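You operate a simulated robot arm through the tools that you are given. There is no shell and no other tool. Be economical: measure what you need, move in short steps, check, and stop when the job is done.

The job below is to be done with a simulated robot arm. You get a single attempt, and the scene is never put back.

JOB
Stone the burr off the keyed shaft and put a blue mark on the spot.
Fine: oil the grey stone on the green tin first; marking colour from the blue pad with the blue brush; both tools back where they stood. Set down upright: grey stone, blue brush. A coat counts when it lies all over at full strength: go over it till it gets no stronger. What is to be rubbed or washed off counts as gone when no trace of it is left.

It is judged by the outcome, as a careful person would: the job done as asked, and still so three seconds after it is handed in. It fails if anything else is knocked over, pushed out of place, dropped, spilled or broken.

ROBOT AND FRAMES
A 7-joint arm with a two-finger parallel gripper, fixed in place. Base frame: the origin is at the foot of the arm, x ahead of it, y to its left, z up; the work surface is at about z = 0. Readings come in mm, rad, newtons and seconds.
With the tool pointing down near the work surface it reaches from about 220 to 580 mm from the base axis. Its first joint turns from -1.152 to 1.152 rad. Payload 2.5 kg.
The TCP is the grasp point between the finger pads, 23 mm short of the fingertips. In the tool frame z runs along the fingers and y along their closing line. The gripper opens to 94 mm. The fingers are 38 mm wide and 10 mm thick; the gripper's body (54 by 96 mm) begins 39 mm behind the TCP.
Orientation is that of the tool frame in the base frame, as [roll, pitch, yaw] about the fixed x, y, z axes, in that order (R = Rz(yaw) Ry(pitch) Rx(roll)). With the fingers straight down and closing along the base's y, the tool's x points along the base's -x, its y along +y and its z along -z.

CONTROLS
- The arm moves only by the tool send_rows. Its argument "rows" is a list of rows, each a list of 3 entries, a list of its own where there are three numbers: the shift along the tool's x, y, z in mm, then the turn, a rotation vector about the tool's x, y, z in rad, then the opening in per cent of the stroke, from 0 (shut) to 100 (fully open). In form: [[[x, y, z], [wx, wy, wz], gripper], ...]. A call has 1 to 10 rows; each row shifts and turns the commanded pose from where the row before left it, along the tool's axes as they then stand. Each row takes 0.2 s and may step no farther than 50 mm and 0.15 rad from the row before; otherwise, or with a gripper value out of range, the whole call is refused. A pose out of reach is approached as far as the arm can. The call stops where the force on the tool passes 40 N (or 10 N more than at its start, if that is more) or the arm is blocked; 0.2 s more then pass. Each finger travels about 108 mm/s and halts on what it meets, pressing with about 33 N; the grip force reading is that of the motor and also rises with nothing between the fingers. The clock runs only during rows and for 0.2 s after the last one: add rows that do not move to give the fingers time. It gives the time, the measured TCP pose, the force on the tool (base axes), the opening and the grip force at its end, in the units of the frame above (readings bear some noise), with the torque about the TCP (base axes, N m) and any sound that the robot's microphone picked up.
- Cameras (640 x 400 px; columns grow to the right, rows downward): "scene" is fixed at [127.3, -407.3, 556.1]; the picture's right is [0.78, -0.63, 0.00], its down [-0.28, -0.35, -0.89] and it looks along [0.56, 0.70, -0.45] (base axes); focal length 262 px, centre (320, 200). "wrist" rides on the gripper at [86, 16, -75] in the tool frame; the picture's right is [-0.18, 0.98, 0.00], its down [-0.58, -0.11, -0.81] and it looks along [-0.79, -0.15, 0.59] (tool axes); focal length 243 px, centre (320, 200). There is no depth. A picture from a camera that has moved, and an enlarged one, comes with that camera's place and axes in the base frame and with its lens.
- get_image(camera): a new picture of that camera. It takes no simulated time.
- enlarge(camera, box): a new picture of the part [left, top, right, bottom] of that camera's present view, enlarged. It takes no simulated time.
- hand_in(): hands the job in; it is judged then, once.

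Go step by step. Nothing tells you positions but the pictures and the camera data: compare them with the known pose of the tool, close in by small moves and look again before you grip or let go. The budget is 120 turns and 76 pictures, counting those below and the enlarged ones. Unless the task says otherwise, let go and move clear before handing in, and close with one line.

The tools are called as a command line: name --argument value ..., lists and objects as JSON in quotes. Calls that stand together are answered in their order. send_rows: Moves the arm, as the interface text tells. Its arguments: {"type":"object","properties":{"rows":{"type":"array","items":{"type":"array"}}},"required":["rows"]} The other tools are called the same way: get_image (camera) takes a picture; enlarge (camera, box) takes an enlarged picture of a part of a camera's view; hand_in () hands the job in.

At the start:

```text
t: 0.0
tcp_pos: [399.2, -30.9, 448.2]
tcp_rot: [-3.14, -0.001, -3.141]
wrist_force: [-0.3, 0.8, 0.3]
wrist_torque: [0.02, 0.03, 0.03]
grip_width: 93.9
gripper_force: 0.0
```

scene: 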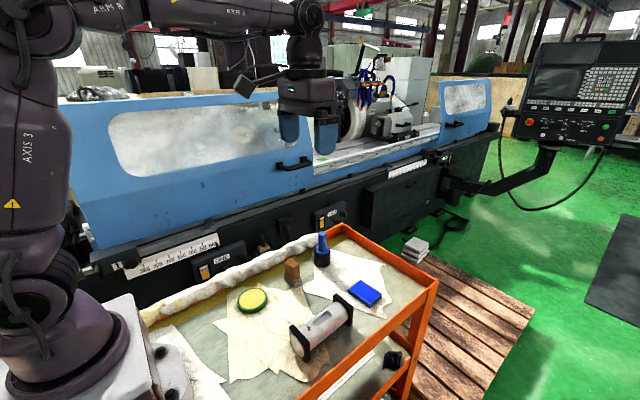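
wrist: 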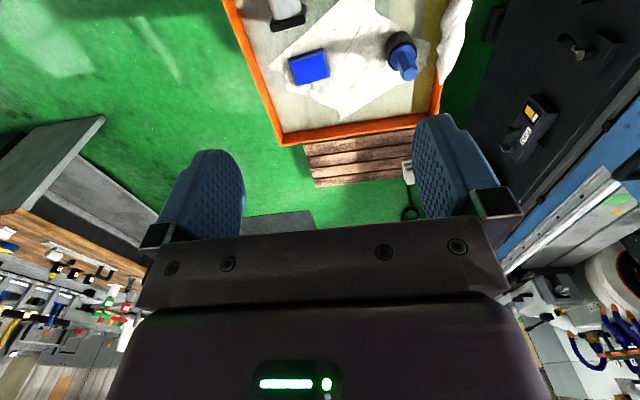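

I see a trolley with a green-rimmed tin (yellow inside), a brownish stone, a blue brush standing in a holder, a blue pad and a shaft in V-blocks. I'll look closer first.

enlarge --camera "scene" --box '[220, 220, 400, 370]'

enlarge --camera "scene" --box '[275, 280, 365, 370]'

```text
2.67 times, centred on (310, 295) of scene
camera zoom: at [127.3, -407.3, 556.1], right [0.78, -0.63, 0.0], down [-0.28, -0.35, -0.89], along [0.56, 0.7, -0.45], focal length 699 px, centre (347, -53)
```

zoom: 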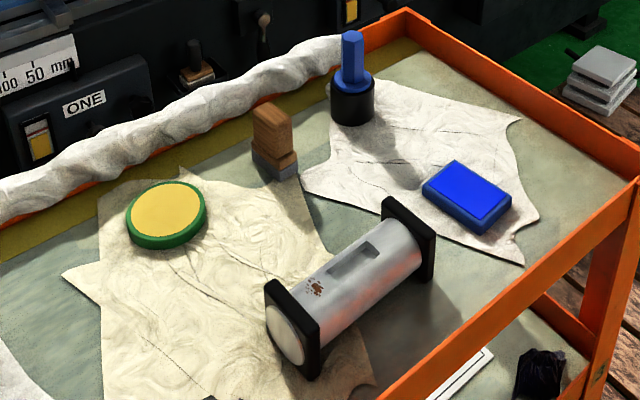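

```text
4.44 times, centred on (320, 325) of scene
camera zoom: at [127.3, -407.3, 556.1], right [0.78, -0.63, 0.0], down [-0.28, -0.35, -0.89], along [0.56, 0.7, -0.45], focal length 1166 px, centre (320, -356)
```

zoom: 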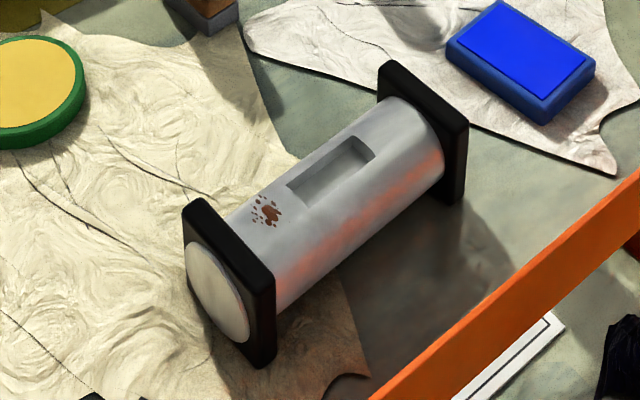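

The shaft lies along base x with the burr near (345,-93), the stone is near (411,79), the tin near (300,94), the brush near (543,105) and the pad near (552,-73). I'll back off and tilt the wrist camera to get a second view.

send_rows --rows '[[[30, 10, 0], [0, 0.15, 0], 50], [[30, 10, 0], [0, 0.15, 0], 50], [[30, 10, 0], [0, 0.15, 0], 50], [[30, 0, 0], [0, 0, 0], 50], [[0, 0, 0], [0, 0, 0], 50]]'

get_image --camera "wrist"

```text
t: 1.2
tcp_pos: [282.5, 0.7, 474.6]
tcp_rot: [3.141, -0.451, -3.14]
wrist_force: [0.1, 0.1, -0.4]
wrist_torque: [-0.01, -0.01, 0.02]
grip_width: 46.9
gripper_force: 0.1
```

```text
71 pictures are left
camera wrist: at [237.5, 16.6, 578.9], right [0.17, 0.98, -0.08], down [0.87, -0.11, 0.47], along [0.46, -0.15, -0.88], focal length 243 px, centre (320, 200)
```

wrist: 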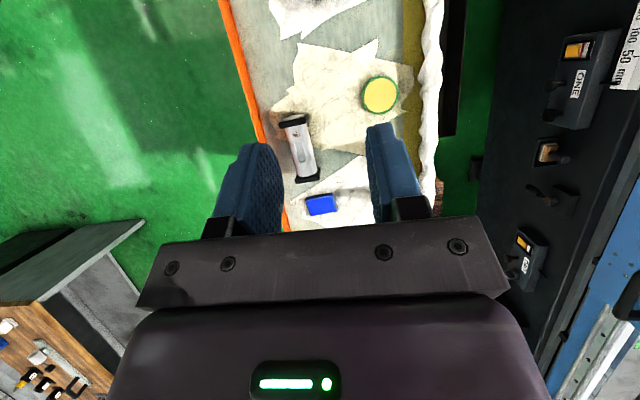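

From here the tin, shaft and pad are visible, while the stone and brush are hidden by the finger. I'll zoom in, then shift sideways.

enlarge --camera "wrist" --box '[250, 60, 442, 220]'

send_rows --rows '[[[0, 40, 0], [0, 0, 0], 50], [[0, 40, 0], [0, 0, 0], 50], [[0, 30, 0], [0, 0, 0], 50], [[0, 0, 0], [0, 0, 0], 50]]'

enlarge --camera "wrist" --box '[210, 60, 402, 220]'

```text
2.50 times, centred on (346, 140) of wrist
camera zoom: at [237.5, 16.6, 578.9], right [0.17, 0.98, -0.08], down [0.87, -0.11, 0.47], along [0.46, -0.15, -0.88], focal length 606 px, centre (255, 350)
```

zoom: 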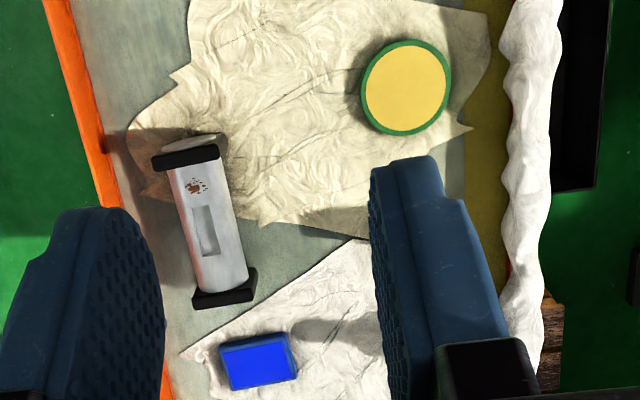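

```text
t: 2.2
tcp_pos: [285.1, 107.0, 479.5]
tcp_rot: [-3.141, -0.451, -3.141]
wrist_force: [-0.6, -0.3, -0.6]
wrist_torque: [0.0, -0.01, 0.0]
grip_width: 46.9
gripper_force: 0.0
```

```text
2.50 times, centred on (306, 140) of wrist
camera zoom: at [239.8, 123.8, 583.7], right [0.17, 0.98, -0.08], down [0.87, -0.11, 0.47], along [0.46, -0.15, -0.88], focal length 606 px, centre (355, 350)
```

zoom: 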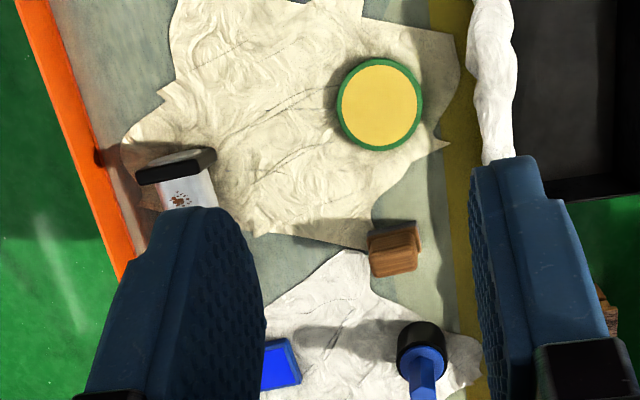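

Tin centre is about (301,90), confirmed by both views. Now I'll enlarge the stone, brush and pad for dimensions.

enlarge --camera "scene" --box '[272, 225, 344, 270]'

enlarge --camera "wrist" --box '[296, 120, 392, 220]'

get_image --camera "wrist"

```text
8.89 times, centred on (308, 248) of scene
camera zoom: at [127.4, -407.3, 556.1], right [0.78, -0.63, 0.0], down [-0.28, -0.35, -0.89], along [0.56, 0.7, -0.45], focal length 2332 px, centre (427, -222)
```

zoom: 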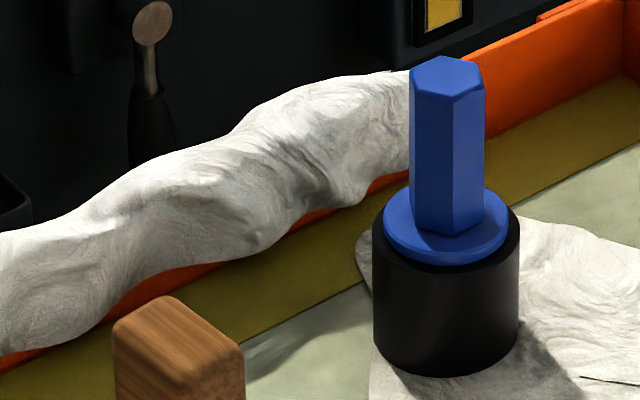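

```text
4.00 times, centred on (344, 170) of wrist
camera zoom: at [239.8, 123.8, 583.7], right [0.17, 0.98, -0.08], down [0.87, -0.11, 0.47], along [0.46, -0.15, -0.88], focal length 970 px, centre (224, 320)
```

zoom: 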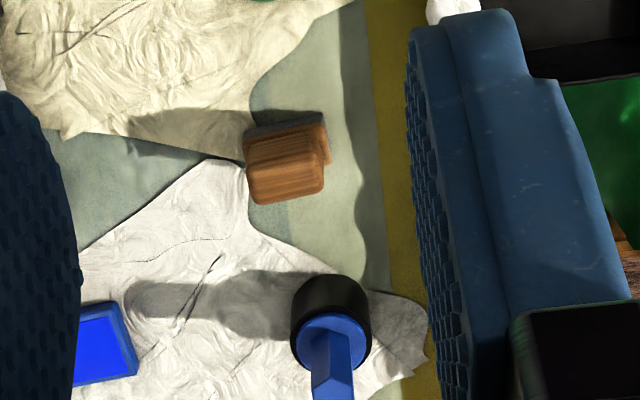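

```text
66 pictures are left
camera wrist: at [239.8, 123.8, 583.7], right [0.17, 0.98, -0.08], down [0.87, -0.11, 0.47], along [0.46, -0.15, -0.88], focal length 243 px, centre (320, 200)
```

wrist: 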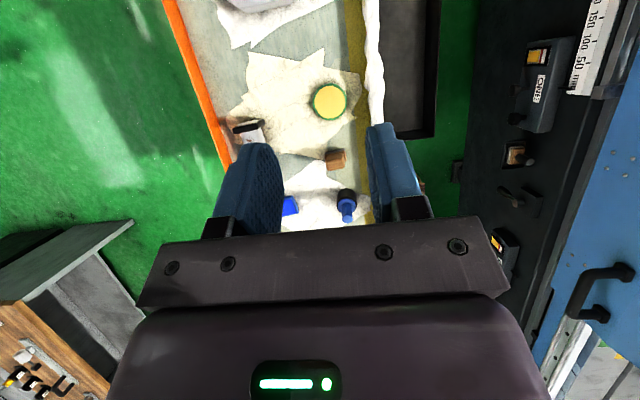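

The brush handle axis is near (549,108), top about z=109, flange about z=45. Now the stone, pad and shaft details.

enlarge --camera "scene" --box '[276, 252, 316, 292]'

enlarge --camera "scene" --box '[285, 290, 355, 365]'

enlarge --camera "scene" --box '[335, 270, 395, 315]'

```text
10.00 times, centred on (296, 272) of scene
camera zoom: at [127.4, -407.3, 556.1], right [0.78, -0.63, 0.0], down [-0.28, -0.35, -0.89], along [0.56, 0.7, -0.45], focal length 2623 px, centre (560, -520)
```

zoom: 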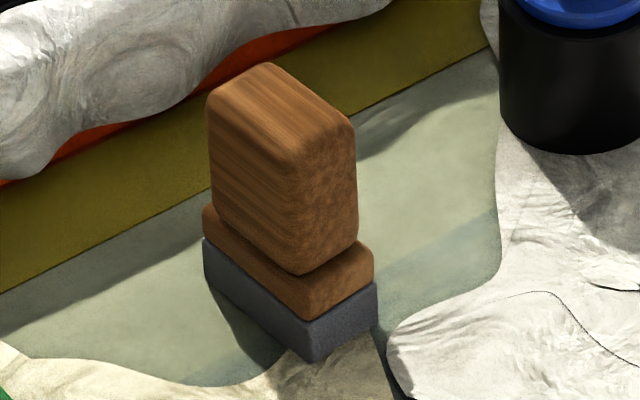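

```text
5.33 times, centred on (320, 328) of scene
camera zoom: at [127.4, -407.3, 556.1], right [0.78, -0.63, 0.0], down [-0.28, -0.35, -0.89], along [0.56, 0.7, -0.45], focal length 1399 px, centre (320, -480)
```

zoom: 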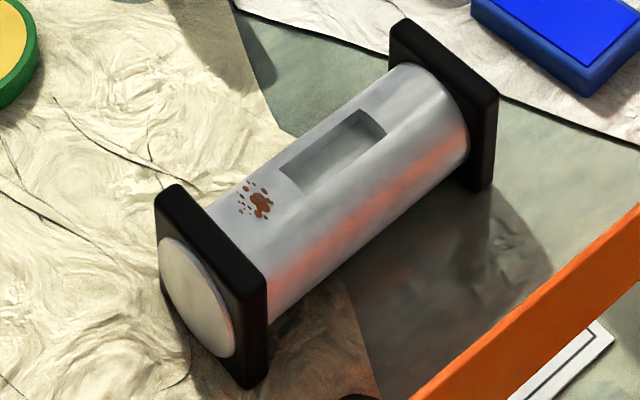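

```text
8.89 times, centred on (365, 292) of scene
camera zoom: at [127.4, -407.3, 556.1], right [0.78, -0.63, 0.0], down [-0.28, -0.35, -0.89], along [0.56, 0.7, -0.45], focal length 2332 px, centre (-80, -622)
```

zoom: 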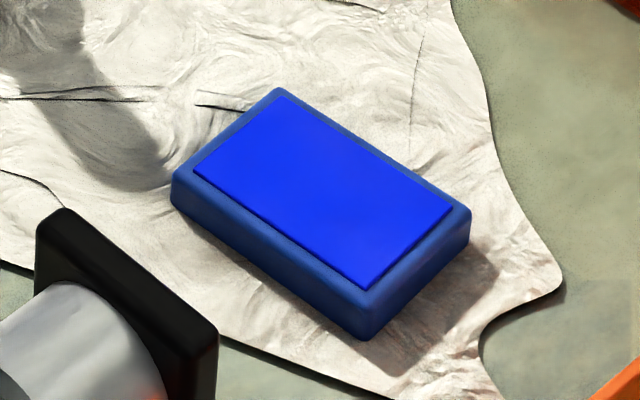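

Stone foot centre is about (426,91), 23 mm in x by 45 mm in y and turned slightly, with the handle top about z=70. I'll straighten the tool and turn it so the fingers close along x with the camera on the -y side.

send_rows --rows '[[[0, 0, 0], [0, -0.15, 0], 60], [[0, 0, 0], [0, -0.15, 0], 60], [[0, 0, 0], [0, -0.15, 0], 60], [[-40, 0, 30], [0, 0, 0], 60], [[-40, 0, 30], [0, 0, -0.1], 60], [[-40, 0, 30], [0, 0, -0.15], 60], [[0, 0, 30], [0, 0, -0.15], 60], [[0, 0, 0], [0, 0, -0.15], 60], [[0, 0, 0], [0, 0, -0.15], 60], [[0, 0, 0], [0, 0, -0.15], 60]]'

send_rows --rows '[[[0, 0, 0], [0, 0, -0.15], 60], [[0, 0, 0], [0, 0, -0.15], 60], [[0, 0, 0], [0, 0, -0.15], 60], [[0, 0, 0], [0, 0, -0.15], 60], [[0, 0, 0], [0, 0, -0.12], 60], [[0, 0, 0], [0, 0, 0], 60], [[0, 0, 0], [0, 0, 0], 60]]'

get_image --camera "wrist"

```text
t: 4.4
tcp_pos: [403.9, 115.2, 355.5]
tcp_rot: [3.141, 0.001, -2.289]
wrist_force: [0.8, 0.5, 0.6]
wrist_torque: [-0.03, -0.02, -0.02]
grip_width: 56.4
gripper_force: 0.0
```

```text
t: 6.0
tcp_pos: [403.6, 113.7, 355.3]
tcp_rot: [3.141, -0.001, -1.572]
wrist_force: [0.3, 0.1, 0.1]
wrist_torque: [0.0, 0.0, 0.0]
grip_width: 56.4
gripper_force: 0.0
```

```text
62 pictures are left
camera wrist: at [388.5, 28.0, 429.6], right [-0.98, 0.18, 0.0], down [0.11, 0.58, 0.81], along [0.15, 0.79, -0.59], focal length 243 px, centre (320, 200)
```

wrist: 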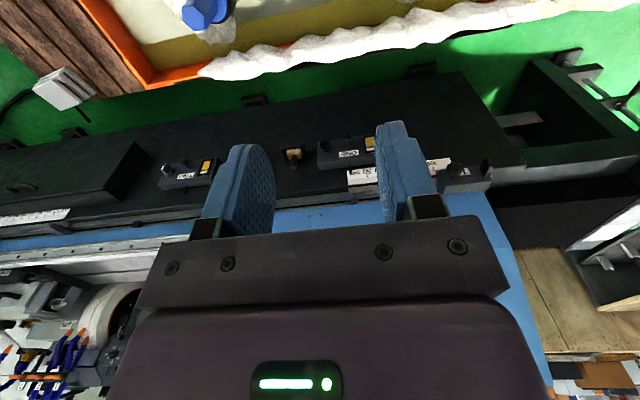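

The camera now faces +y and needs to be further back. I'll move the TCP to about (426,0,300) to see the stone.

send_rows --rows '[[[40, -8, 20], [0, 0, 0], 60], [[40, -8, 20], [0, 0, 0], 60], [[34, -6, 15], [0, 0, 0], 60], [[0, 0, 0], [0, 0, 0], 60], [[0, 0, 0], [0, 0, 0], 60]]'

enlarge --camera "wrist" --box '[220, 0, 420, 125]'

```text
t: 7.2
tcp_pos: [427.6, 0.3, 300.1]
tcp_rot: [-3.141, 0.0, -1.571]
wrist_force: [-0.1, 0.9, -0.4]
wrist_torque: [-0.01, 0.0, 0.0]
grip_width: 56.4
gripper_force: 0.0
```

```text
3.20 times, centred on (320, 62) of wrist
camera zoom: at [410.2, -86.1, 374.7], right [-0.98, 0.19, 0.0], down [0.11, 0.58, 0.81], along [0.15, 0.79, -0.59], focal length 776 px, centre (320, 640)
```

zoom: 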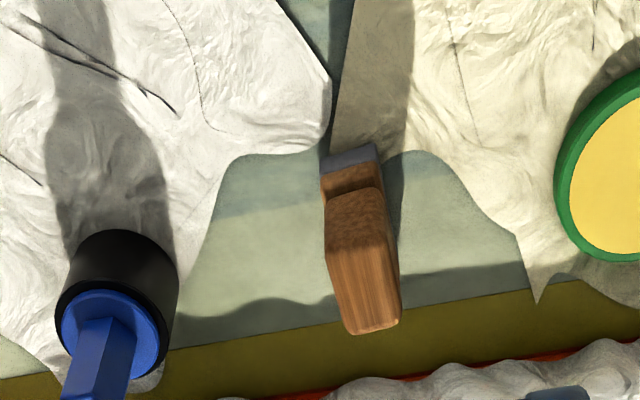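

The stone is turned about +0.13 rad and its handle centre is about (424,87). I'll align the yaw, move above it at z=150 and look again.

send_rows --rows '[[[0, 0, 0], [0, 0, -0.13], 60], [[-30, -2.5, 40], [0, 0, 0], 60], [[-30, -2.5, 40], [0, 0, 0], 60], [[-26.8, -2.3, 40], [0, 0, 0], 60], [[0, 0, 30], [0, 0, 0], 60], [[0, 0, 0], [0, 0, 0], 60]]'

get_image --camera "wrist"

enlarge --camera "scene" --box '[255, 200, 335, 290]'

```text
t: 8.6
tcp_pos: [421.3, 84.5, 149.9]
tcp_rot: [-3.141, -0.001, -1.442]
wrist_force: [0.0, -0.9, -0.2]
wrist_torque: [0.0, 0.0, -0.02]
grip_width: 56.5
gripper_force: 0.0
```

```text
60 pictures are left
camera wrist: at [416.7, -1.7, 225.5], right [-1.0, 0.06, 0.0], down [0.03, 0.59, 0.81], along [0.05, 0.8, -0.59], focal length 243 px, centre (320, 200)
```

wrist: 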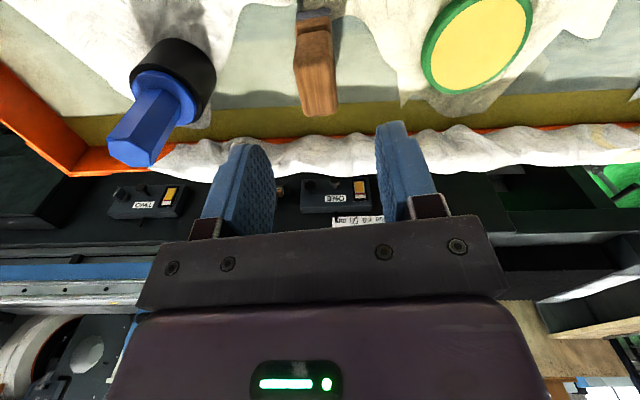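

```text
4.44 times, centred on (295, 245) of scene
camera zoom: at [127.4, -407.3, 556.1], right [0.78, -0.63, 0.0], down [-0.28, -0.35, -0.89], along [0.56, 0.7, -0.45], focal length 1166 px, centre (431, 0)
```

zoom: 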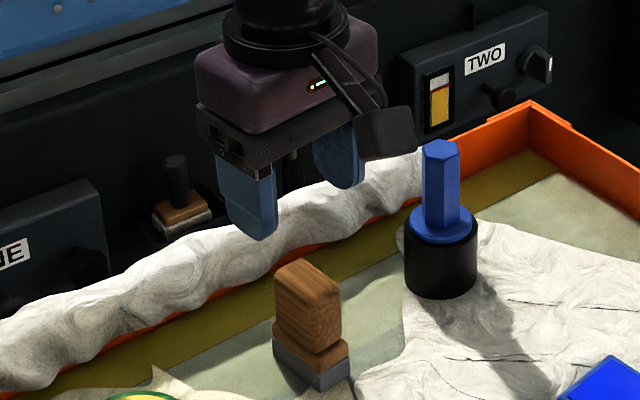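

Nearly aligned. One enlarged look will fix the offset before I descend.

enlarge --camera "wrist" --box '[260, 0, 380, 130]'

```text
3.08 times, centred on (320, 65) of wrist
camera zoom: at [416.7, -1.7, 225.5], right [-1.0, 0.06, 0.0], down [0.03, 0.59, 0.81], along [0.05, 0.8, -0.59], focal length 746 px, centre (320, 615)
```

zoom: 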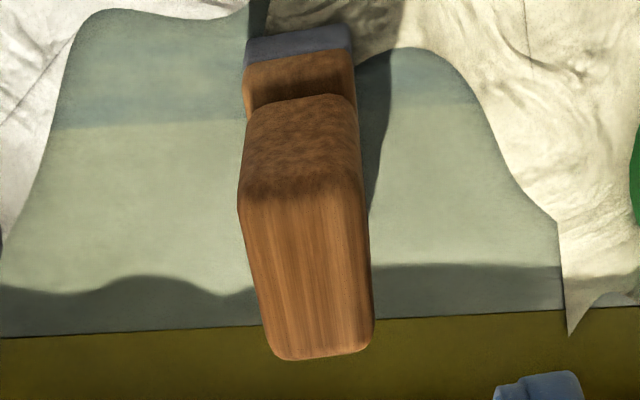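

Handle centre is about (424,85.4), yaw about 0.083, spanning z≈25–70. I'll correct, descend to z=55 and close.

send_rows --rows '[[[0, 0, 0], [0, 0, 0.045], 60], [[-0.7, -2.8, 25], [0, 0, 0], 60], [[0, 0, 30], [0, 0, 0], 60], [[0, 0, 25], [0, 0, 0], 60], [[0, 0, 15], [0, 0, 0], 60], [[0, 0, 0], [0, 0, 0], 60], [[0, 0, 0], [0, 0, 0], 60]]'

get_image --camera "wrist"

enlarge --camera "scene" --box '[255, 220, 335, 290]'

```text
t: 10.2
tcp_pos: [425.0, 87.0, 55.3]
tcp_rot: [3.141, 0.002, -1.488]
wrist_force: [-0.2, -0.2, 0.1]
wrist_torque: [-0.01, 0.0, 0.03]
grip_width: 56.4
gripper_force: 0.0
```

```text
57 pictures are left
camera wrist: at [416.7, 0.8, 129.8], right [-0.99, 0.1, 0.0], down [0.06, 0.59, 0.81], along [0.08, 0.8, -0.59], focal length 243 px, centre (320, 200)
```

wrist: 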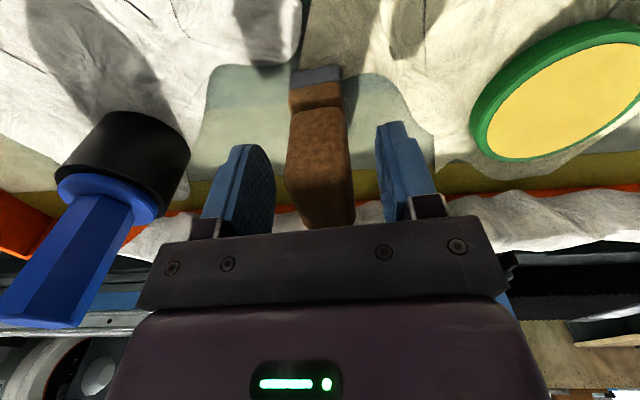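

```text
5.71 times, centred on (295, 255) of scene
camera zoom: at [127.3, -407.3, 556.1], right [0.78, -0.63, 0.0], down [-0.28, -0.35, -0.89], along [0.56, 0.7, -0.45], focal length 1499 px, centre (463, -114)
```

zoom: 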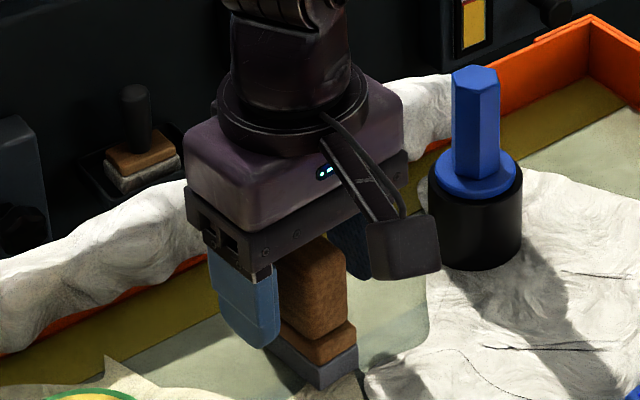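

The handle is centred between the fingers. Closing.

send_rows --rows '[[[0, 0, 0], [0, 0, 0], 40], [[0, 0, 0], [0, 0, 0], 20], [[0, 0, 0], [0, 0, 0], 15], [[0, 0, 0], [0, 0, 0], 15], [[0, 0, 0], [0, 0, 0], 15]]'

```text
t: 11.4
tcp_pos: [426.0, 87.5, 55.3]
tcp_rot: [-3.14, -0.001, -1.487]
wrist_force: [-0.1, 0.5, 1.0]
wrist_torque: [-0.01, 0.02, 0.05]
grip_width: 25.7
gripper_force: 33.1
```

Gripped (25.7 mm). I'll lift, check, then carry it over the tin at (301,90).

send_rows --rows '[[[0, 0, -20], [0, 0, 0], 15], [[0, 0, -30], [0, 0, 0], 15], [[0, 0, -10], [0, 0, 0], 15], [[-4.4, 40, 0], [0, 0, 0], 15], [[-4.5, 42, 0], [0, 0, 0], 15], [[-4.5, 42, 0], [0, 0, 0], 15], [[0, 0, 0], [0, 0, 0], 15], [[0, 0, 0], [0, 0, 0], 15]]'

enlarge --camera "wrist" --box '[230, 0, 430, 200]'

enlarge --camera "scene" --box '[205, 230, 305, 320]'

```text
t: 13.2
tcp_pos: [296.7, 90.1, 115.6]
tcp_rot: [-3.141, -0.001, -1.486]
wrist_force: [0.6, -0.2, -1.6]
wrist_torque: [0.0, 0.01, 0.01]
grip_width: 25.8
gripper_force: 33.1
```

```text
2.00 times, centred on (330, 100) of wrist
camera zoom: at [288.0, 2.8, 191.7], right [-0.99, 0.1, 0.0], down [0.06, 0.59, 0.81], along [0.08, 0.8, -0.59], focal length 485 px, centre (300, 400)
```

zoom: 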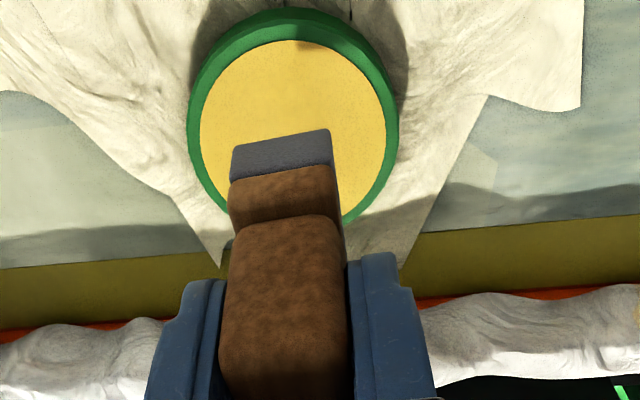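

```text
4.44 times, centred on (255, 275) of scene
camera zoom: at [127.3, -407.3, 556.1], right [0.78, -0.63, 0.0], down [-0.28, -0.35, -0.89], along [0.56, 0.7, -0.45], focal length 1166 px, centre (609, -133)
```

zoom: 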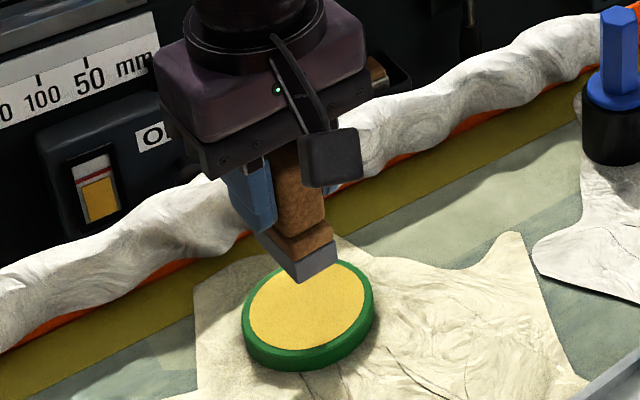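

The tin centre is about (299,88), right under the stone. I'll descend slowly until I feel contact.

send_rows --rows '[[[0, -2, 20], [0, 0, 0], 15], [[0, 0, 16], [0, 0, 0], 15], [[0, 0, 2], [0, 0, 0], 15], [[0, 0, 0], [0, 0, 0], 15]]'

enlarge --camera "scene" --box '[225, 260, 295, 320]'

```text
t: 14.2
tcp_pos: [302.2, 89.6, 76.9]
tcp_rot: [-3.141, 0.0, -1.486]
wrist_force: [0.4, 0.8, -1.6]
wrist_torque: [-0.01, 0.0, 0.0]
grip_width: 25.9
gripper_force: 33.3
```

```text
6.67 times, centred on (260, 290) of scene
camera zoom: at [127.3, -407.3, 556.1], right [0.78, -0.63, 0.0], down [-0.28, -0.35, -0.89], along [0.56, 0.7, -0.45], focal length 1749 px, centre (720, -400)
```

zoom: 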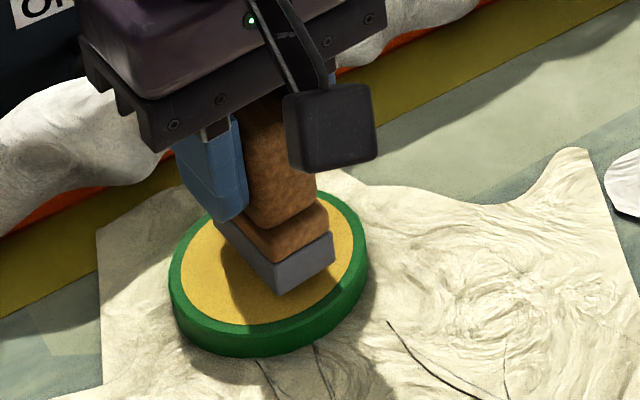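

Still slightly above the pad. Descending in small steps.

send_rows --rows '[[[0, 2, 1.5], [0, 0, 0], 15], [[0, 0, 1.5], [0, 0, 0], 15], [[0, 0, 1], [0, 0, 0], 15], [[0, 0, 0], [0, 0, 0], 15]]'

```text
t: 15.2
tcp_pos: [300.5, 90.7, 74.0]
tcp_rot: [-3.141, -0.001, -1.486]
wrist_force: [-0.1, -0.3, -1.8]
wrist_torque: [0.01, -0.01, 0.02]
grip_width: 25.4
gripper_force: 32.8
```

send_rows --rows '[[[0, 0, 1], [0, 0, 0], 15], [[0, 0, 1], [0, 0, 0], 15], [[0, 0, 1], [0, 0, 0], 15], [[0, 0, 0], [0, 0, 0], 15]]'

```text
t: 16.2
tcp_pos: [301.3, 91.3, 71.8]
tcp_rot: [3.141, -0.001, -1.487]
wrist_force: [-5.3, -1.3, 21.6]
wrist_torque: [-0.04, 0.26, -0.02]
grip_width: 25.8
gripper_force: 33.1
```

Contact at about TCP z 72 with 21 N. I'll ease slightly and rub with short strokes.

send_rows --rows '[[[4, 0, -0.3], [0, 0, 0], 15], [[-4, 4, 0], [0, 0, 0], 15], [[-4, -4, 0], [0, 0, 0], 15], [[4, -4, 0], [0, 0, 0], 15], [[4, 4, 0], [0, 0, 0], 15], [[-4, 4, 0], [0, 0, 0], 15], [[-4, -4, 0], [0, 0, 0], 15], [[4, -4, 0], [0, 0, 0], 15], [[0, 4, 0], [0, 0, 0], 15]]'

```text
t: 18.2
tcp_pos: [301.9, 90.9, 70.0]
tcp_rot: [-3.136, 0.002, -1.486]
wrist_force: [5.2, 3.0, 13.6]
wrist_torque: [-0.15, -0.17, 0.05]
grip_width: 25.7
gripper_force: 32.7
```

One more rubbing pass, then I'll lift and tilt the stone's face toward the scene camera.

send_rows --rows '[[[4, 0, 0], [0, 0, 0], 15], [[-4, 4, 0], [0, 0, 0], 15], [[-4, -4, 0], [0, 0, 0], 15], [[4, -4, 0], [0, 0, 0], 15], [[4, 4, 0], [0, 0, 0], 15], [[-4, 4, 0], [0, 0, 0], 15], [[-4, -4, 0], [0, 0, 0], 15], [[4, -4, 0], [0, 0, 0], 15], [[0, 4, 0], [0, 0, 0], 15], [[0, 0, -10], [0, 0, 0], 15]]'

send_rows --rows '[[[0, 0, -45], [0, 0, 0], 15], [[0, 0, -45], [0, 0, 0], 15], [[0, 0, -40], [0, 0.15, 0], 15], [[0, 0, 0], [0, 0.15, 0], 15], [[0, 0, 0], [0, 0.15, 0], 15], [[0, 0, 0], [0, 0.15, 0], 15], [[0, 0, 0], [0, 0.15, 0], 15], [[0, 0, 0], [0, 0.15, 0], 15], [[0, 0, 0], [0, 0, 0], 15]]'

get_image --camera "scene"

```text
t: 20.4
tcp_pos: [301.0, 91.4, 79.4]
tcp_rot: [3.141, -0.001, -1.489]
wrist_force: [0.4, 0.2, -1.3]
wrist_torque: [0.01, 0.03, -0.01]
grip_width: 25.9
gripper_force: 32.9
```

```text
t: 22.4
tcp_pos: [300.2, 89.4, 211.5]
tcp_rot: [-3.14, -0.903, -1.488]
wrist_force: [-0.5, 0.1, -2.0]
wrist_torque: [0.02, -0.03, 0.0]
grip_width: 26.0
gripper_force: 32.8
```

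```text
52 pictures are left
```

scene: 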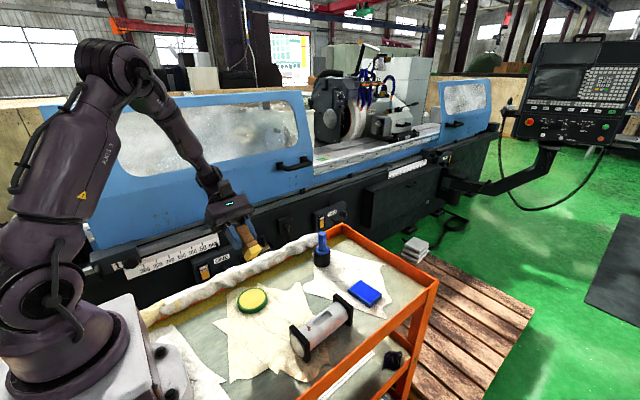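

enlarge --camera "scene" --box '[230, 222, 280, 272]'

```text
8.00 times, centred on (255, 247) of scene
camera zoom: at [127.4, -407.3, 556.1], right [0.78, -0.63, 0.0], down [-0.28, -0.35, -0.89], along [0.56, 0.7, -0.45], focal length 2098 px, centre (840, -176)
```

zoom: 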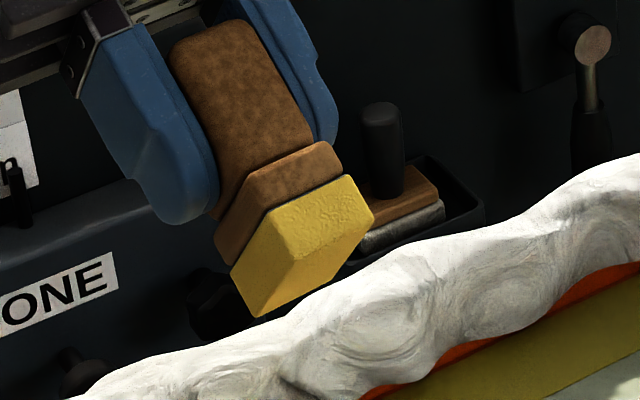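

The stone's face looks uniformly oiled. To be sure it's at full strength I'll give it one more pass and compare.

send_rows --rows '[[[0, 0, 0], [0, -0.15, 0], 15], [[0, 0, 0], [0, -0.15, 0], 15], [[0, 0, 0], [0, -0.15, 0], 15], [[0, 0, 0], [0, -0.15, 0], 15], [[0, 0, 0], [0, -0.15, 0], 15], [[0, 0, 0], [0, -0.15, 0], 15], [[0, 0, 50], [0, 0, 0], 15], [[0, 0, 50], [0, 0, 0], 15], [[0, 0, 30], [0, 0, 0], 15], [[0, 0, 0], [0, 0, 0], 15]]'

send_rows --rows '[[[0, 0, 5], [0, 0, 0], 15], [[0, 0, 4], [0, 0, 0], 15], [[0, 0, 0.5], [0, 0, 0], 15], [[4, 0, 0], [0, 0, 0], 15], [[-4, 4, 0], [0, 0, 0], 15], [[-4, -4, 0], [0, 0, 0], 15], [[4, -4, 0], [0, 0, 0], 15], [[4, 4, 0], [0, 0, 0], 15], [[-4, 4, 0], [0, 0, 0], 15], [[0, -4, 0], [0, 0, 0], 15]]'

```text
t: 24.6
tcp_pos: [301.8, 93.8, 81.1]
tcp_rot: [3.142, 0.001, -1.488]
wrist_force: [1.1, 0.0, -1.8]
wrist_torque: [0.05, -0.01, 0.0]
grip_width: 25.9
gripper_force: 32.5
```

```text
t: 26.8
tcp_pos: [301.2, 91.4, 70.1]
tcp_rot: [3.14, -0.001, -1.487]
wrist_force: [0.2, 0.8, -1.9]
wrist_torque: [0.04, 0.03, 0.04]
grip_width: 25.7
gripper_force: 32.4
```

Almost no force now, so I'll press a little further.

send_rows --rows '[[[0, 0, 0.7], [0, 0, 0], 15], [[0, 0, 0], [0, 0, 0], 15]]'

```text
t: 27.4
tcp_pos: [301.2, 91.1, 69.0]
tcp_rot: [-3.141, 0.0, -1.487]
wrist_force: [0.1, 0.1, 0.7]
wrist_torque: [-0.03, -0.02, 0.02]
grip_width: 25.7
gripper_force: 32.7
```

send_rows --rows '[[[0, 0, 0.7], [0, 0, 0], 15], [[4, 0, 0], [0, 0, 0], 15], [[-4, 4, 0], [0, 0, 0], 15], [[-4, -4, 0], [0, 0, 0], 15], [[4, -4, 0], [0, 0, 0], 15], [[4, 4, 0], [0, 0, 0], 15], [[-4, 4, 0], [0, 0, 0], 15], [[-4, -4, 0], [0, 0, 0], 15], [[4, 0, 0], [0, 0, 0], 15]]'

send_rows --rows '[[[0, 0, -45], [0, 0, 0], 15], [[0, 0, -45], [0, 0, 0], 15], [[0, 0, -50], [0, 0.15, 0], 15], [[0, 0, 0], [0, 0.15, 0], 15], [[0, 0, 0], [0, 0.15, 0], 15], [[0, 0, 0], [0, 0.15, 0], 15], [[0, 0, 0], [0, 0.15, 0], 15], [[0, 0, 0], [0, 0.15, 0], 15], [[0, 0, 0], [0, 0, 0], 15]]'

enlarge --camera "scene" --box '[230, 222, 280, 272]'

```text
t: 29.4
tcp_pos: [299.3, 91.8, 69.9]
tcp_rot: [-3.14, 0.003, -1.487]
wrist_force: [-2.1, 3.5, 9.3]
wrist_torque: [-0.08, 0.1, -0.05]
grip_width: 25.8
gripper_force: 33.1
```

```text
t: 31.4
tcp_pos: [301.4, 91.5, 209.2]
tcp_rot: [-3.138, -0.903, -1.489]
wrist_force: [0.4, 0.8, -0.9]
wrist_torque: [0.02, 0.03, 0.0]
grip_width: 25.6
gripper_force: 32.8
```

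```text
8.00 times, centred on (255, 247) of scene
camera zoom: at [127.4, -407.3, 556.1], right [0.78, -0.63, 0.0], down [-0.28, -0.35, -0.89], along [0.56, 0.7, -0.45], focal length 2098 px, centre (840, -176)
```

zoom: 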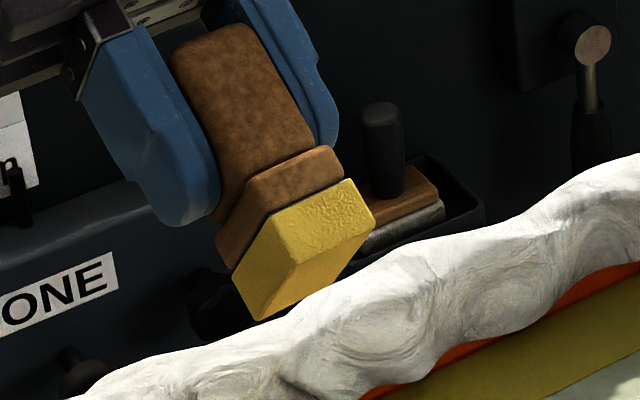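

The oil coat is no stronger, so it's full. Now I'll straighten up, square the yaw and carry it above the burr at (348,-91).

send_rows --rows '[[[0, 0, 0], [0, -0.15, 0], 15], [[0, 0, 0], [0, -0.15, 0], 15], [[0, 0, 0], [0, -0.15, 0], 15], [[0, 0, 0], [0, -0.15, 0], 15], [[0, 0, 0], [0, -0.15, 0], 15], [[0, 0, 0], [0, -0.15, 0], 15], [[0, 0, 0], [0, 0, 0.083], 15], [[46, -12, 0], [0, 0, 0], 15], [[46, -12, 0], [0, 0, 0], 15], [[0, 0, 0], [0, 0, 0], 15]]'

get_image --camera "wrist"

```text
t: 33.6
tcp_pos: [323.9, -1.1, 212.0]
tcp_rot: [-3.141, 0.0, -1.567]
wrist_force: [-0.7, 0.0, -1.2]
wrist_torque: [0.02, -0.02, 0.02]
grip_width: 25.7
gripper_force: 32.6
```

```text
49 pictures are left
camera wrist: at [308.0, -86.7, 286.6], right [-0.98, 0.18, 0.0], down [0.11, 0.58, 0.81], along [0.15, 0.79, -0.59], focal length 243 px, centre (320, 200)
```

wrist: 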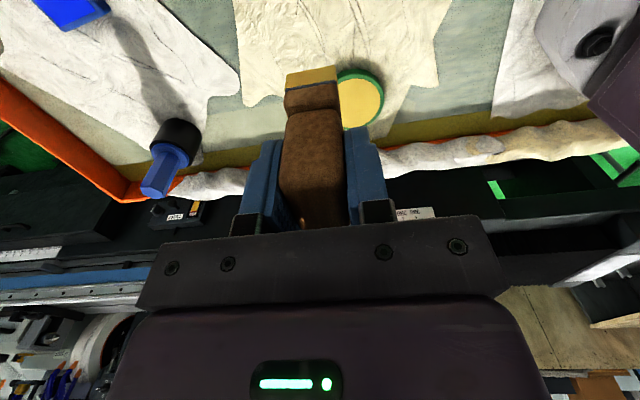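

Continuing to above the shaft.

send_rows --rows '[[[45, -12, 0], [0, 0, 0], 15], [[45, -12, 10], [0, 0, 0], 15], [[0, 0, 15], [0, 0, 0], 15], [[0, 0, 0], [0, 0, 0], 15], [[0, 0, 0], [0, 0, 0], 15]]'

enlarge --camera "wrist" --box '[220, 0, 420, 125]'

enlarge --camera "scene" --box '[270, 250, 370, 360]'

```text
t: 34.8
tcp_pos: [346.1, -90.7, 185.7]
tcp_rot: [-3.14, 0.001, -1.569]
wrist_force: [-0.3, 0.5, -2.1]
wrist_torque: [0.01, -0.02, -0.01]
grip_width: 26.1
gripper_force: 33.6
```

```text
3.20 times, centred on (320, 62) of wrist
camera zoom: at [331.7, -176.6, 261.3], right [-0.98, 0.18, 0.0], down [0.11, 0.58, 0.81], along [0.15, 0.79, -0.59], focal length 776 px, centre (320, 640)
```

zoom: 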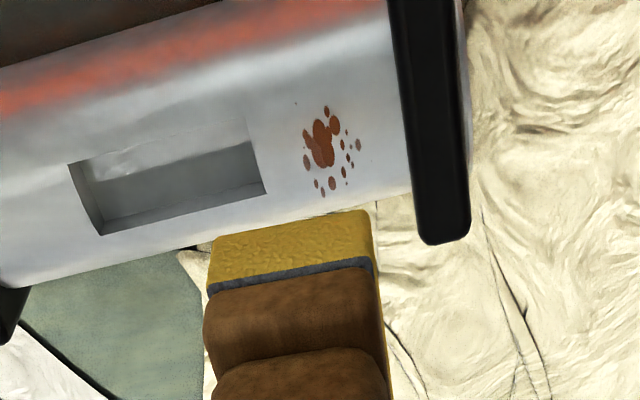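

```text
3.64 times, centred on (320, 305) of scene
camera zoom: at [127.3, -407.3, 556.1], right [0.78, -0.63, 0.0], down [-0.28, -0.35, -0.89], along [0.56, 0.7, -0.45], focal length 954 px, centre (320, -182)
```

zoom: 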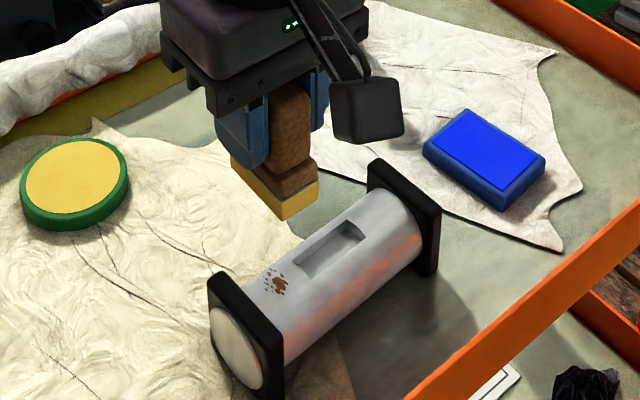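

Burr centre is about (344.5,-95.5) on top of the shaft, midway between block and keyway. I'll adjust and descend partway.

send_rows --rows '[[[4, 2.5, 20], [0, 0, 0], 15], [[0, 0, 25], [0, 0, 0], 15], [[0, 0, 20], [0, 0, 0], 15], [[0, 0, 0], [0, 0, 0], 15], [[0, 0, 0], [0, 0, 0], 15]]'

enlarge --camera "wrist" --box '[220, 0, 420, 125]'

enlarge --camera "scene" --box '[280, 270, 350, 360]'

```text
t: 36.0
tcp_pos: [346.0, -93.9, 120.1]
tcp_rot: [3.141, 0.0, -1.57]
wrist_force: [0.0, 0.1, -1.9]
wrist_torque: [0.02, 0.01, -0.01]
grip_width: 25.8
gripper_force: 32.8
```

```text
3.20 times, centred on (320, 62) of wrist
camera zoom: at [330.4, -180.8, 195.0], right [-0.98, 0.18, 0.0], down [0.11, 0.58, 0.81], along [0.15, 0.79, -0.59], focal length 776 px, centre (320, 640)
```

zoom: 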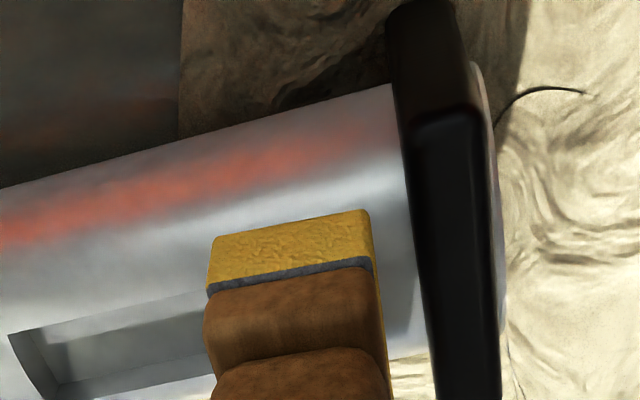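

```text
4.44 times, centred on (315, 315) of scene
camera zoom: at [127.3, -407.3, 556.1], right [0.78, -0.63, 0.0], down [-0.28, -0.35, -0.89], along [0.56, 0.7, -0.45], focal length 1166 px, centre (342, -311)
```

zoom: 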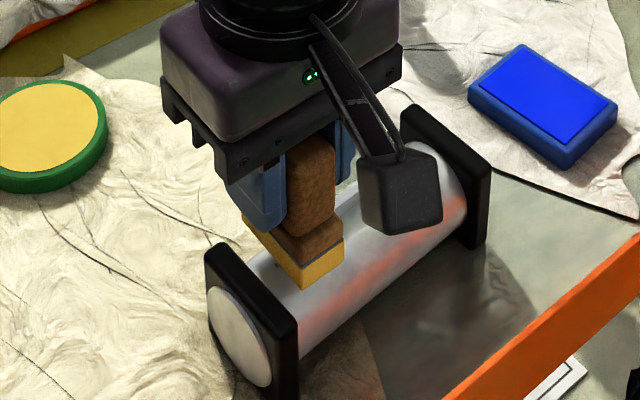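

Alignment looks good. Now lower until contact.

send_rows --rows '[[[0, 0, 5], [0, 0, 0], 15], [[0, 0, 3], [0, 0, 0], 15], [[0, 0, 2], [0, 0, 0], 15], [[0, 0, 0], [0, 0, 0], 15]]'

```text
t: 37.0
tcp_pos: [345.9, -95.3, 109.4]
tcp_rot: [3.139, 0.0, -1.573]
wrist_force: [0.0, 0.0, -1.1]
wrist_torque: [0.01, 0.0, -0.01]
grip_width: 25.8
gripper_force: 33.1
```

send_rows --rows '[[[0, 0, 1.5], [0, 0, 0], 15], [[0, 0, 1], [0, 0, 0], 15], [[0, 0, 1], [0, 0, 0], 15], [[0, 0, 0], [0, 0, 0], 15]]'

```text
t: 38.0
tcp_pos: [347.0, -94.8, 106.4]
tcp_rot: [-3.139, 0.0, -1.569]
wrist_force: [-1.9, 4.2, 25.4]
wrist_torque: [0.04, 0.46, -0.06]
grip_width: 26.0
gripper_force: 33.1
```

Contact at about 107. The torque suggests contact on the low-x side, so I'll look to be sure it's not the block.

enlarge --camera "scene" --box '[285, 290, 345, 350]'

enlarge --camera "wrist" --box '[220, 0, 420, 125]'

```text
6.67 times, centred on (315, 320) of scene
camera zoom: at [127.3, -407.3, 556.1], right [0.78, -0.63, 0.0], down [-0.28, -0.35, -0.89], along [0.56, 0.7, -0.45], focal length 1749 px, centre (353, -600)
```

zoom: 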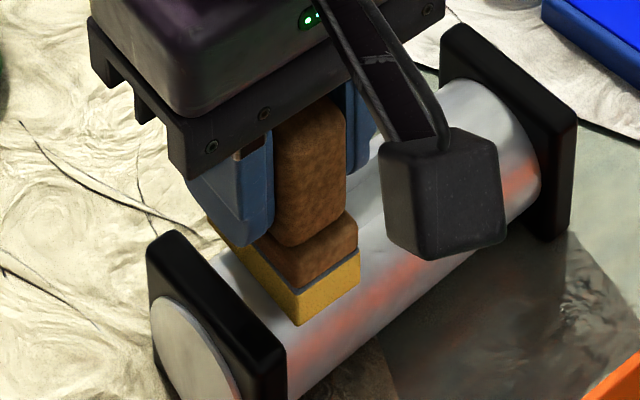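

```text
3.20 times, centred on (320, 62) of wrist
camera zoom: at [331.1, -181.5, 181.2], right [-0.98, 0.18, 0.0], down [0.11, 0.58, 0.81], along [0.15, 0.79, -0.59], focal length 776 px, centre (320, 640)
```

zoom: 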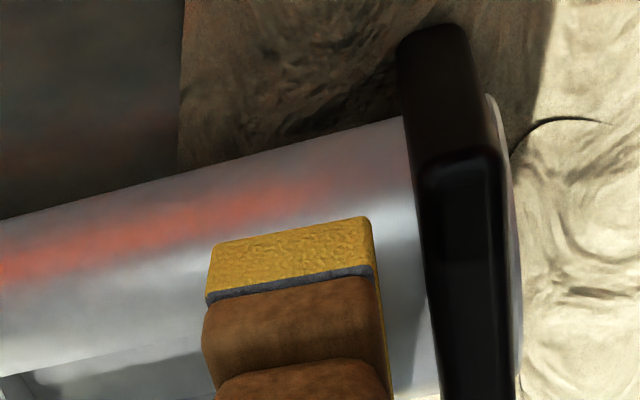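

Clear of the block. Rubbing with strokes along y and slight x shifts.

send_rows --rows '[[[10, 0, -0.3], [0, 0, 0], 15], [[-10, 0, 0], [0, 0, 0], 15], [[-10, 0, 0], [0, 0, 0], 15], [[10, 0, 0], [0, 0, 0], 15], [[10, 3, 0], [0, 0, 0], 15], [[-10, 0, 0], [0, 0, 0], 15], [[-10, -6, 0], [0, 0, 0], 15], [[10, 0, 0], [0, 0, 0], 15], [[0, 3, 0], [0, 0, 0], 15]]'

send_rows --rows '[[[10, 0, 0], [0, 0, 0], 15], [[-10, 0, 0], [0, 0, 0], 15], [[-10, 0, 0], [0, 0, 0], 15], [[10, 0, 0], [0, 0, 0], 15], [[10, 3, 0], [0, 0, 0], 15], [[-10, 0, 0], [0, 0, 0], 15], [[-10, -6, 0], [0, 0, 0], 15], [[10, 0, 0], [0, 0, 0], 15], [[0, 3, 0], [0, 0, 0], 15]]'

```text
t: 39.0
tcp_pos: [347.8, -89.1, 104.9]
tcp_rot: [-3.138, 0.0, -1.569]
wrist_force: [-3.1, 1.5, 7.8]
wrist_torque: [-0.04, 0.22, 0.0]
grip_width: 25.9
gripper_force: 32.9
stopped in row 4: the force on the tool passed its limit at 46 N (the readings are from after the stop); the commanded pose is now the measured one
```

```text
t: 41.0
tcp_pos: [347.6, -91.9, 103.6]
tcp_rot: [-3.139, -0.001, -1.569]
wrist_force: [3.7, 2.4, 8.2]
wrist_torque: [0.03, -0.06, -0.03]
grip_width: 25.9
gripper_force: 33.0
```

Lift and inspect the spot.

send_rows --rows '[[[0, 0, -40], [0, 0, 0], 15], [[0, 0, -40], [0, 0, 0], 15], [[0, 0, 0], [0, 0, 0], 15], [[0, 0, 0], [0, 0, 0], 15]]'

enlarge --camera "wrist" --box '[220, 0, 420, 125]'

enlarge --camera "scene" --box '[285, 290, 345, 350]'

```text
t: 42.0
tcp_pos: [345.5, -91.2, 184.7]
tcp_rot: [-3.141, -0.001, -1.569]
wrist_force: [-0.1, -0.6, -1.9]
wrist_torque: [0.03, 0.0, 0.01]
grip_width: 26.0
gripper_force: 33.4
```

```text
3.20 times, centred on (320, 62) of wrist
camera zoom: at [329.3, -177.9, 259.8], right [-0.98, 0.18, 0.0], down [0.11, 0.58, 0.81], along [0.15, 0.79, -0.59], focal length 776 px, centre (320, 640)
```

zoom: 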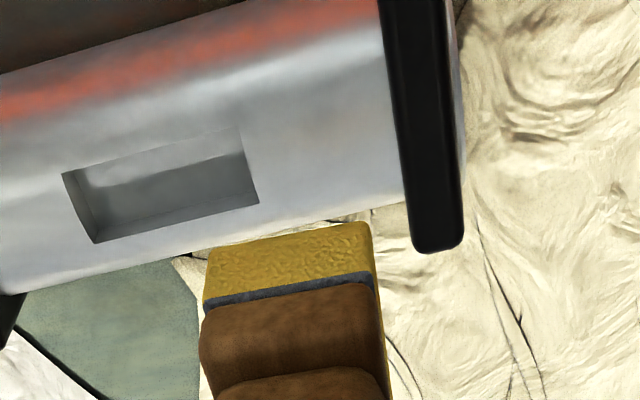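

```text
6.67 times, centred on (315, 320) of scene
camera zoom: at [127.3, -407.3, 556.1], right [0.78, -0.63, 0.0], down [-0.28, -0.35, -0.89], along [0.56, 0.7, -0.45], focal length 1749 px, centre (353, -600)
```

zoom: 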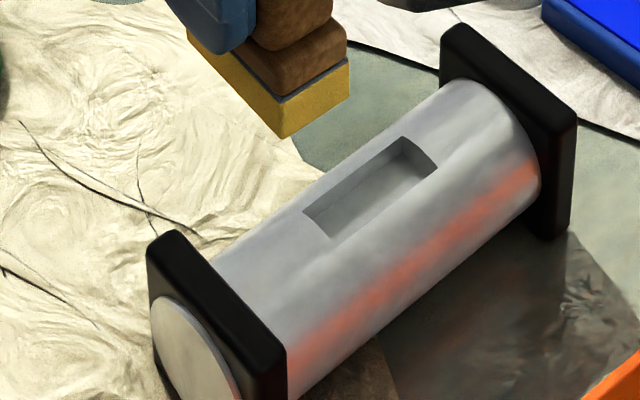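

The burr looks gone. One tight check for faint traces.

enlarge --camera "wrist" --box '[290, 20, 350, 70]'

```text
8.00 times, centred on (320, 45) of wrist
camera zoom: at [329.3, -177.9, 259.8], right [-0.98, 0.18, 0.0], down [0.11, 0.58, 0.81], along [0.15, 0.79, -0.59], focal length 1941 px, centre (320, 1440)
```

zoom: 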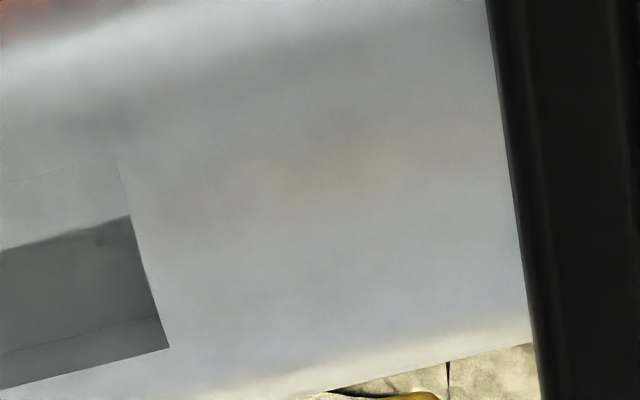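

There's a faint warm tint left that might be a trace, so I'll rub again.

send_rows --rows '[[[2, 2, 40], [0, 0, 0], 15], [[0, 0, 35], [0, 0, 0], 15], [[0, 0, 2], [0, 0, 0], 15], [[0, 0, 1], [0, 0, 0], 15], [[0, 0, 1], [0, 0, 0], 15], [[0, 0, 0], [0, 0, 0], 15]]'

```text
t: 43.4
tcp_pos: [346.6, -91.7, 105.7]
tcp_rot: [-3.139, -0.001, -1.57]
wrist_force: [-1.2, 0.0, -1.3]
wrist_torque: [0.0, -0.02, 0.0]
grip_width: 25.7
gripper_force: 33.1
```

send_rows --rows '[[[2, 0, 1], [0, 0, 0], 15], [[0, 0, 1], [0, 0, 0], 15], [[0, 0, 0.5], [0, 0, 0], 15], [[0, 0, 0], [0, 0, 0], 15]]'

```text
t: 44.4
tcp_pos: [346.3, -93.5, 104.3]
tcp_rot: [-3.139, 0.0, -1.57]
wrist_force: [-4.4, 1.1, 17.7]
wrist_torque: [-0.02, 0.49, -0.02]
grip_width: 25.8
gripper_force: 33.2
```

send_rows --rows '[[[6, 0, 0], [0, 0, 0], 15], [[-6, 0, 0], [0, 0, 0], 15], [[-6, 0, 0], [0, 0, 0], 15], [[6, 0, 0], [0, 0, 0], 15], [[6, 3, 0], [0, 0, 0], 15], [[-6, 0, 0], [0, 0, 0], 15], [[-6, -6, 0], [0, 0, 0], 15], [[6, 0, 0], [0, 0, 0], 15], [[6, 3, 0], [0, 0, 0], 15]]'

send_rows --rows '[[[-6, 0, 0], [0, 0, 0], 15], [[-6, 0, 0], [0, 0, 0], 15], [[6, 0, 0], [0, 0, 0], 15], [[6, 3, 0], [0, 0, 0], 15], [[-6, 0, 0], [0, 0, 0], 15], [[-6, -6, 0], [0, 0, 0], 15], [[6, 0, 0], [0, 0, 0], 15], [[0, 3, -40], [0, 0, 0], 15], [[0, 0, -40], [0, 0, 0], 15]]'

enlarge --camera "wrist" --box '[290, 20, 350, 70]'

```text
t: 46.4
tcp_pos: [345.2, -99.0, 104.6]
tcp_rot: [-3.136, 0.002, -1.567]
wrist_force: [1.8, 2.7, 8.7]
wrist_torque: [0.18, -0.02, -0.04]
grip_width: 25.7
gripper_force: 32.4
```

```text
t: 48.4
tcp_pos: [344.7, -97.9, 182.9]
tcp_rot: [-3.139, 0.001, -1.568]
wrist_force: [0.0, 0.4, -1.3]
wrist_torque: [0.01, -0.03, 0.0]
grip_width: 25.7
gripper_force: 33.2
```

```text
8.00 times, centred on (320, 45) of wrist
camera zoom: at [328.8, -183.9, 259.1], right [-0.98, 0.18, 0.0], down [0.11, 0.58, 0.81], along [0.15, 0.79, -0.59], focal length 1941 px, centre (320, 1440)
```

zoom: 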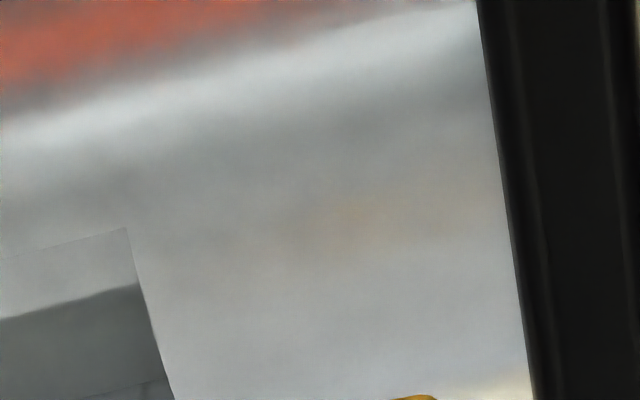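

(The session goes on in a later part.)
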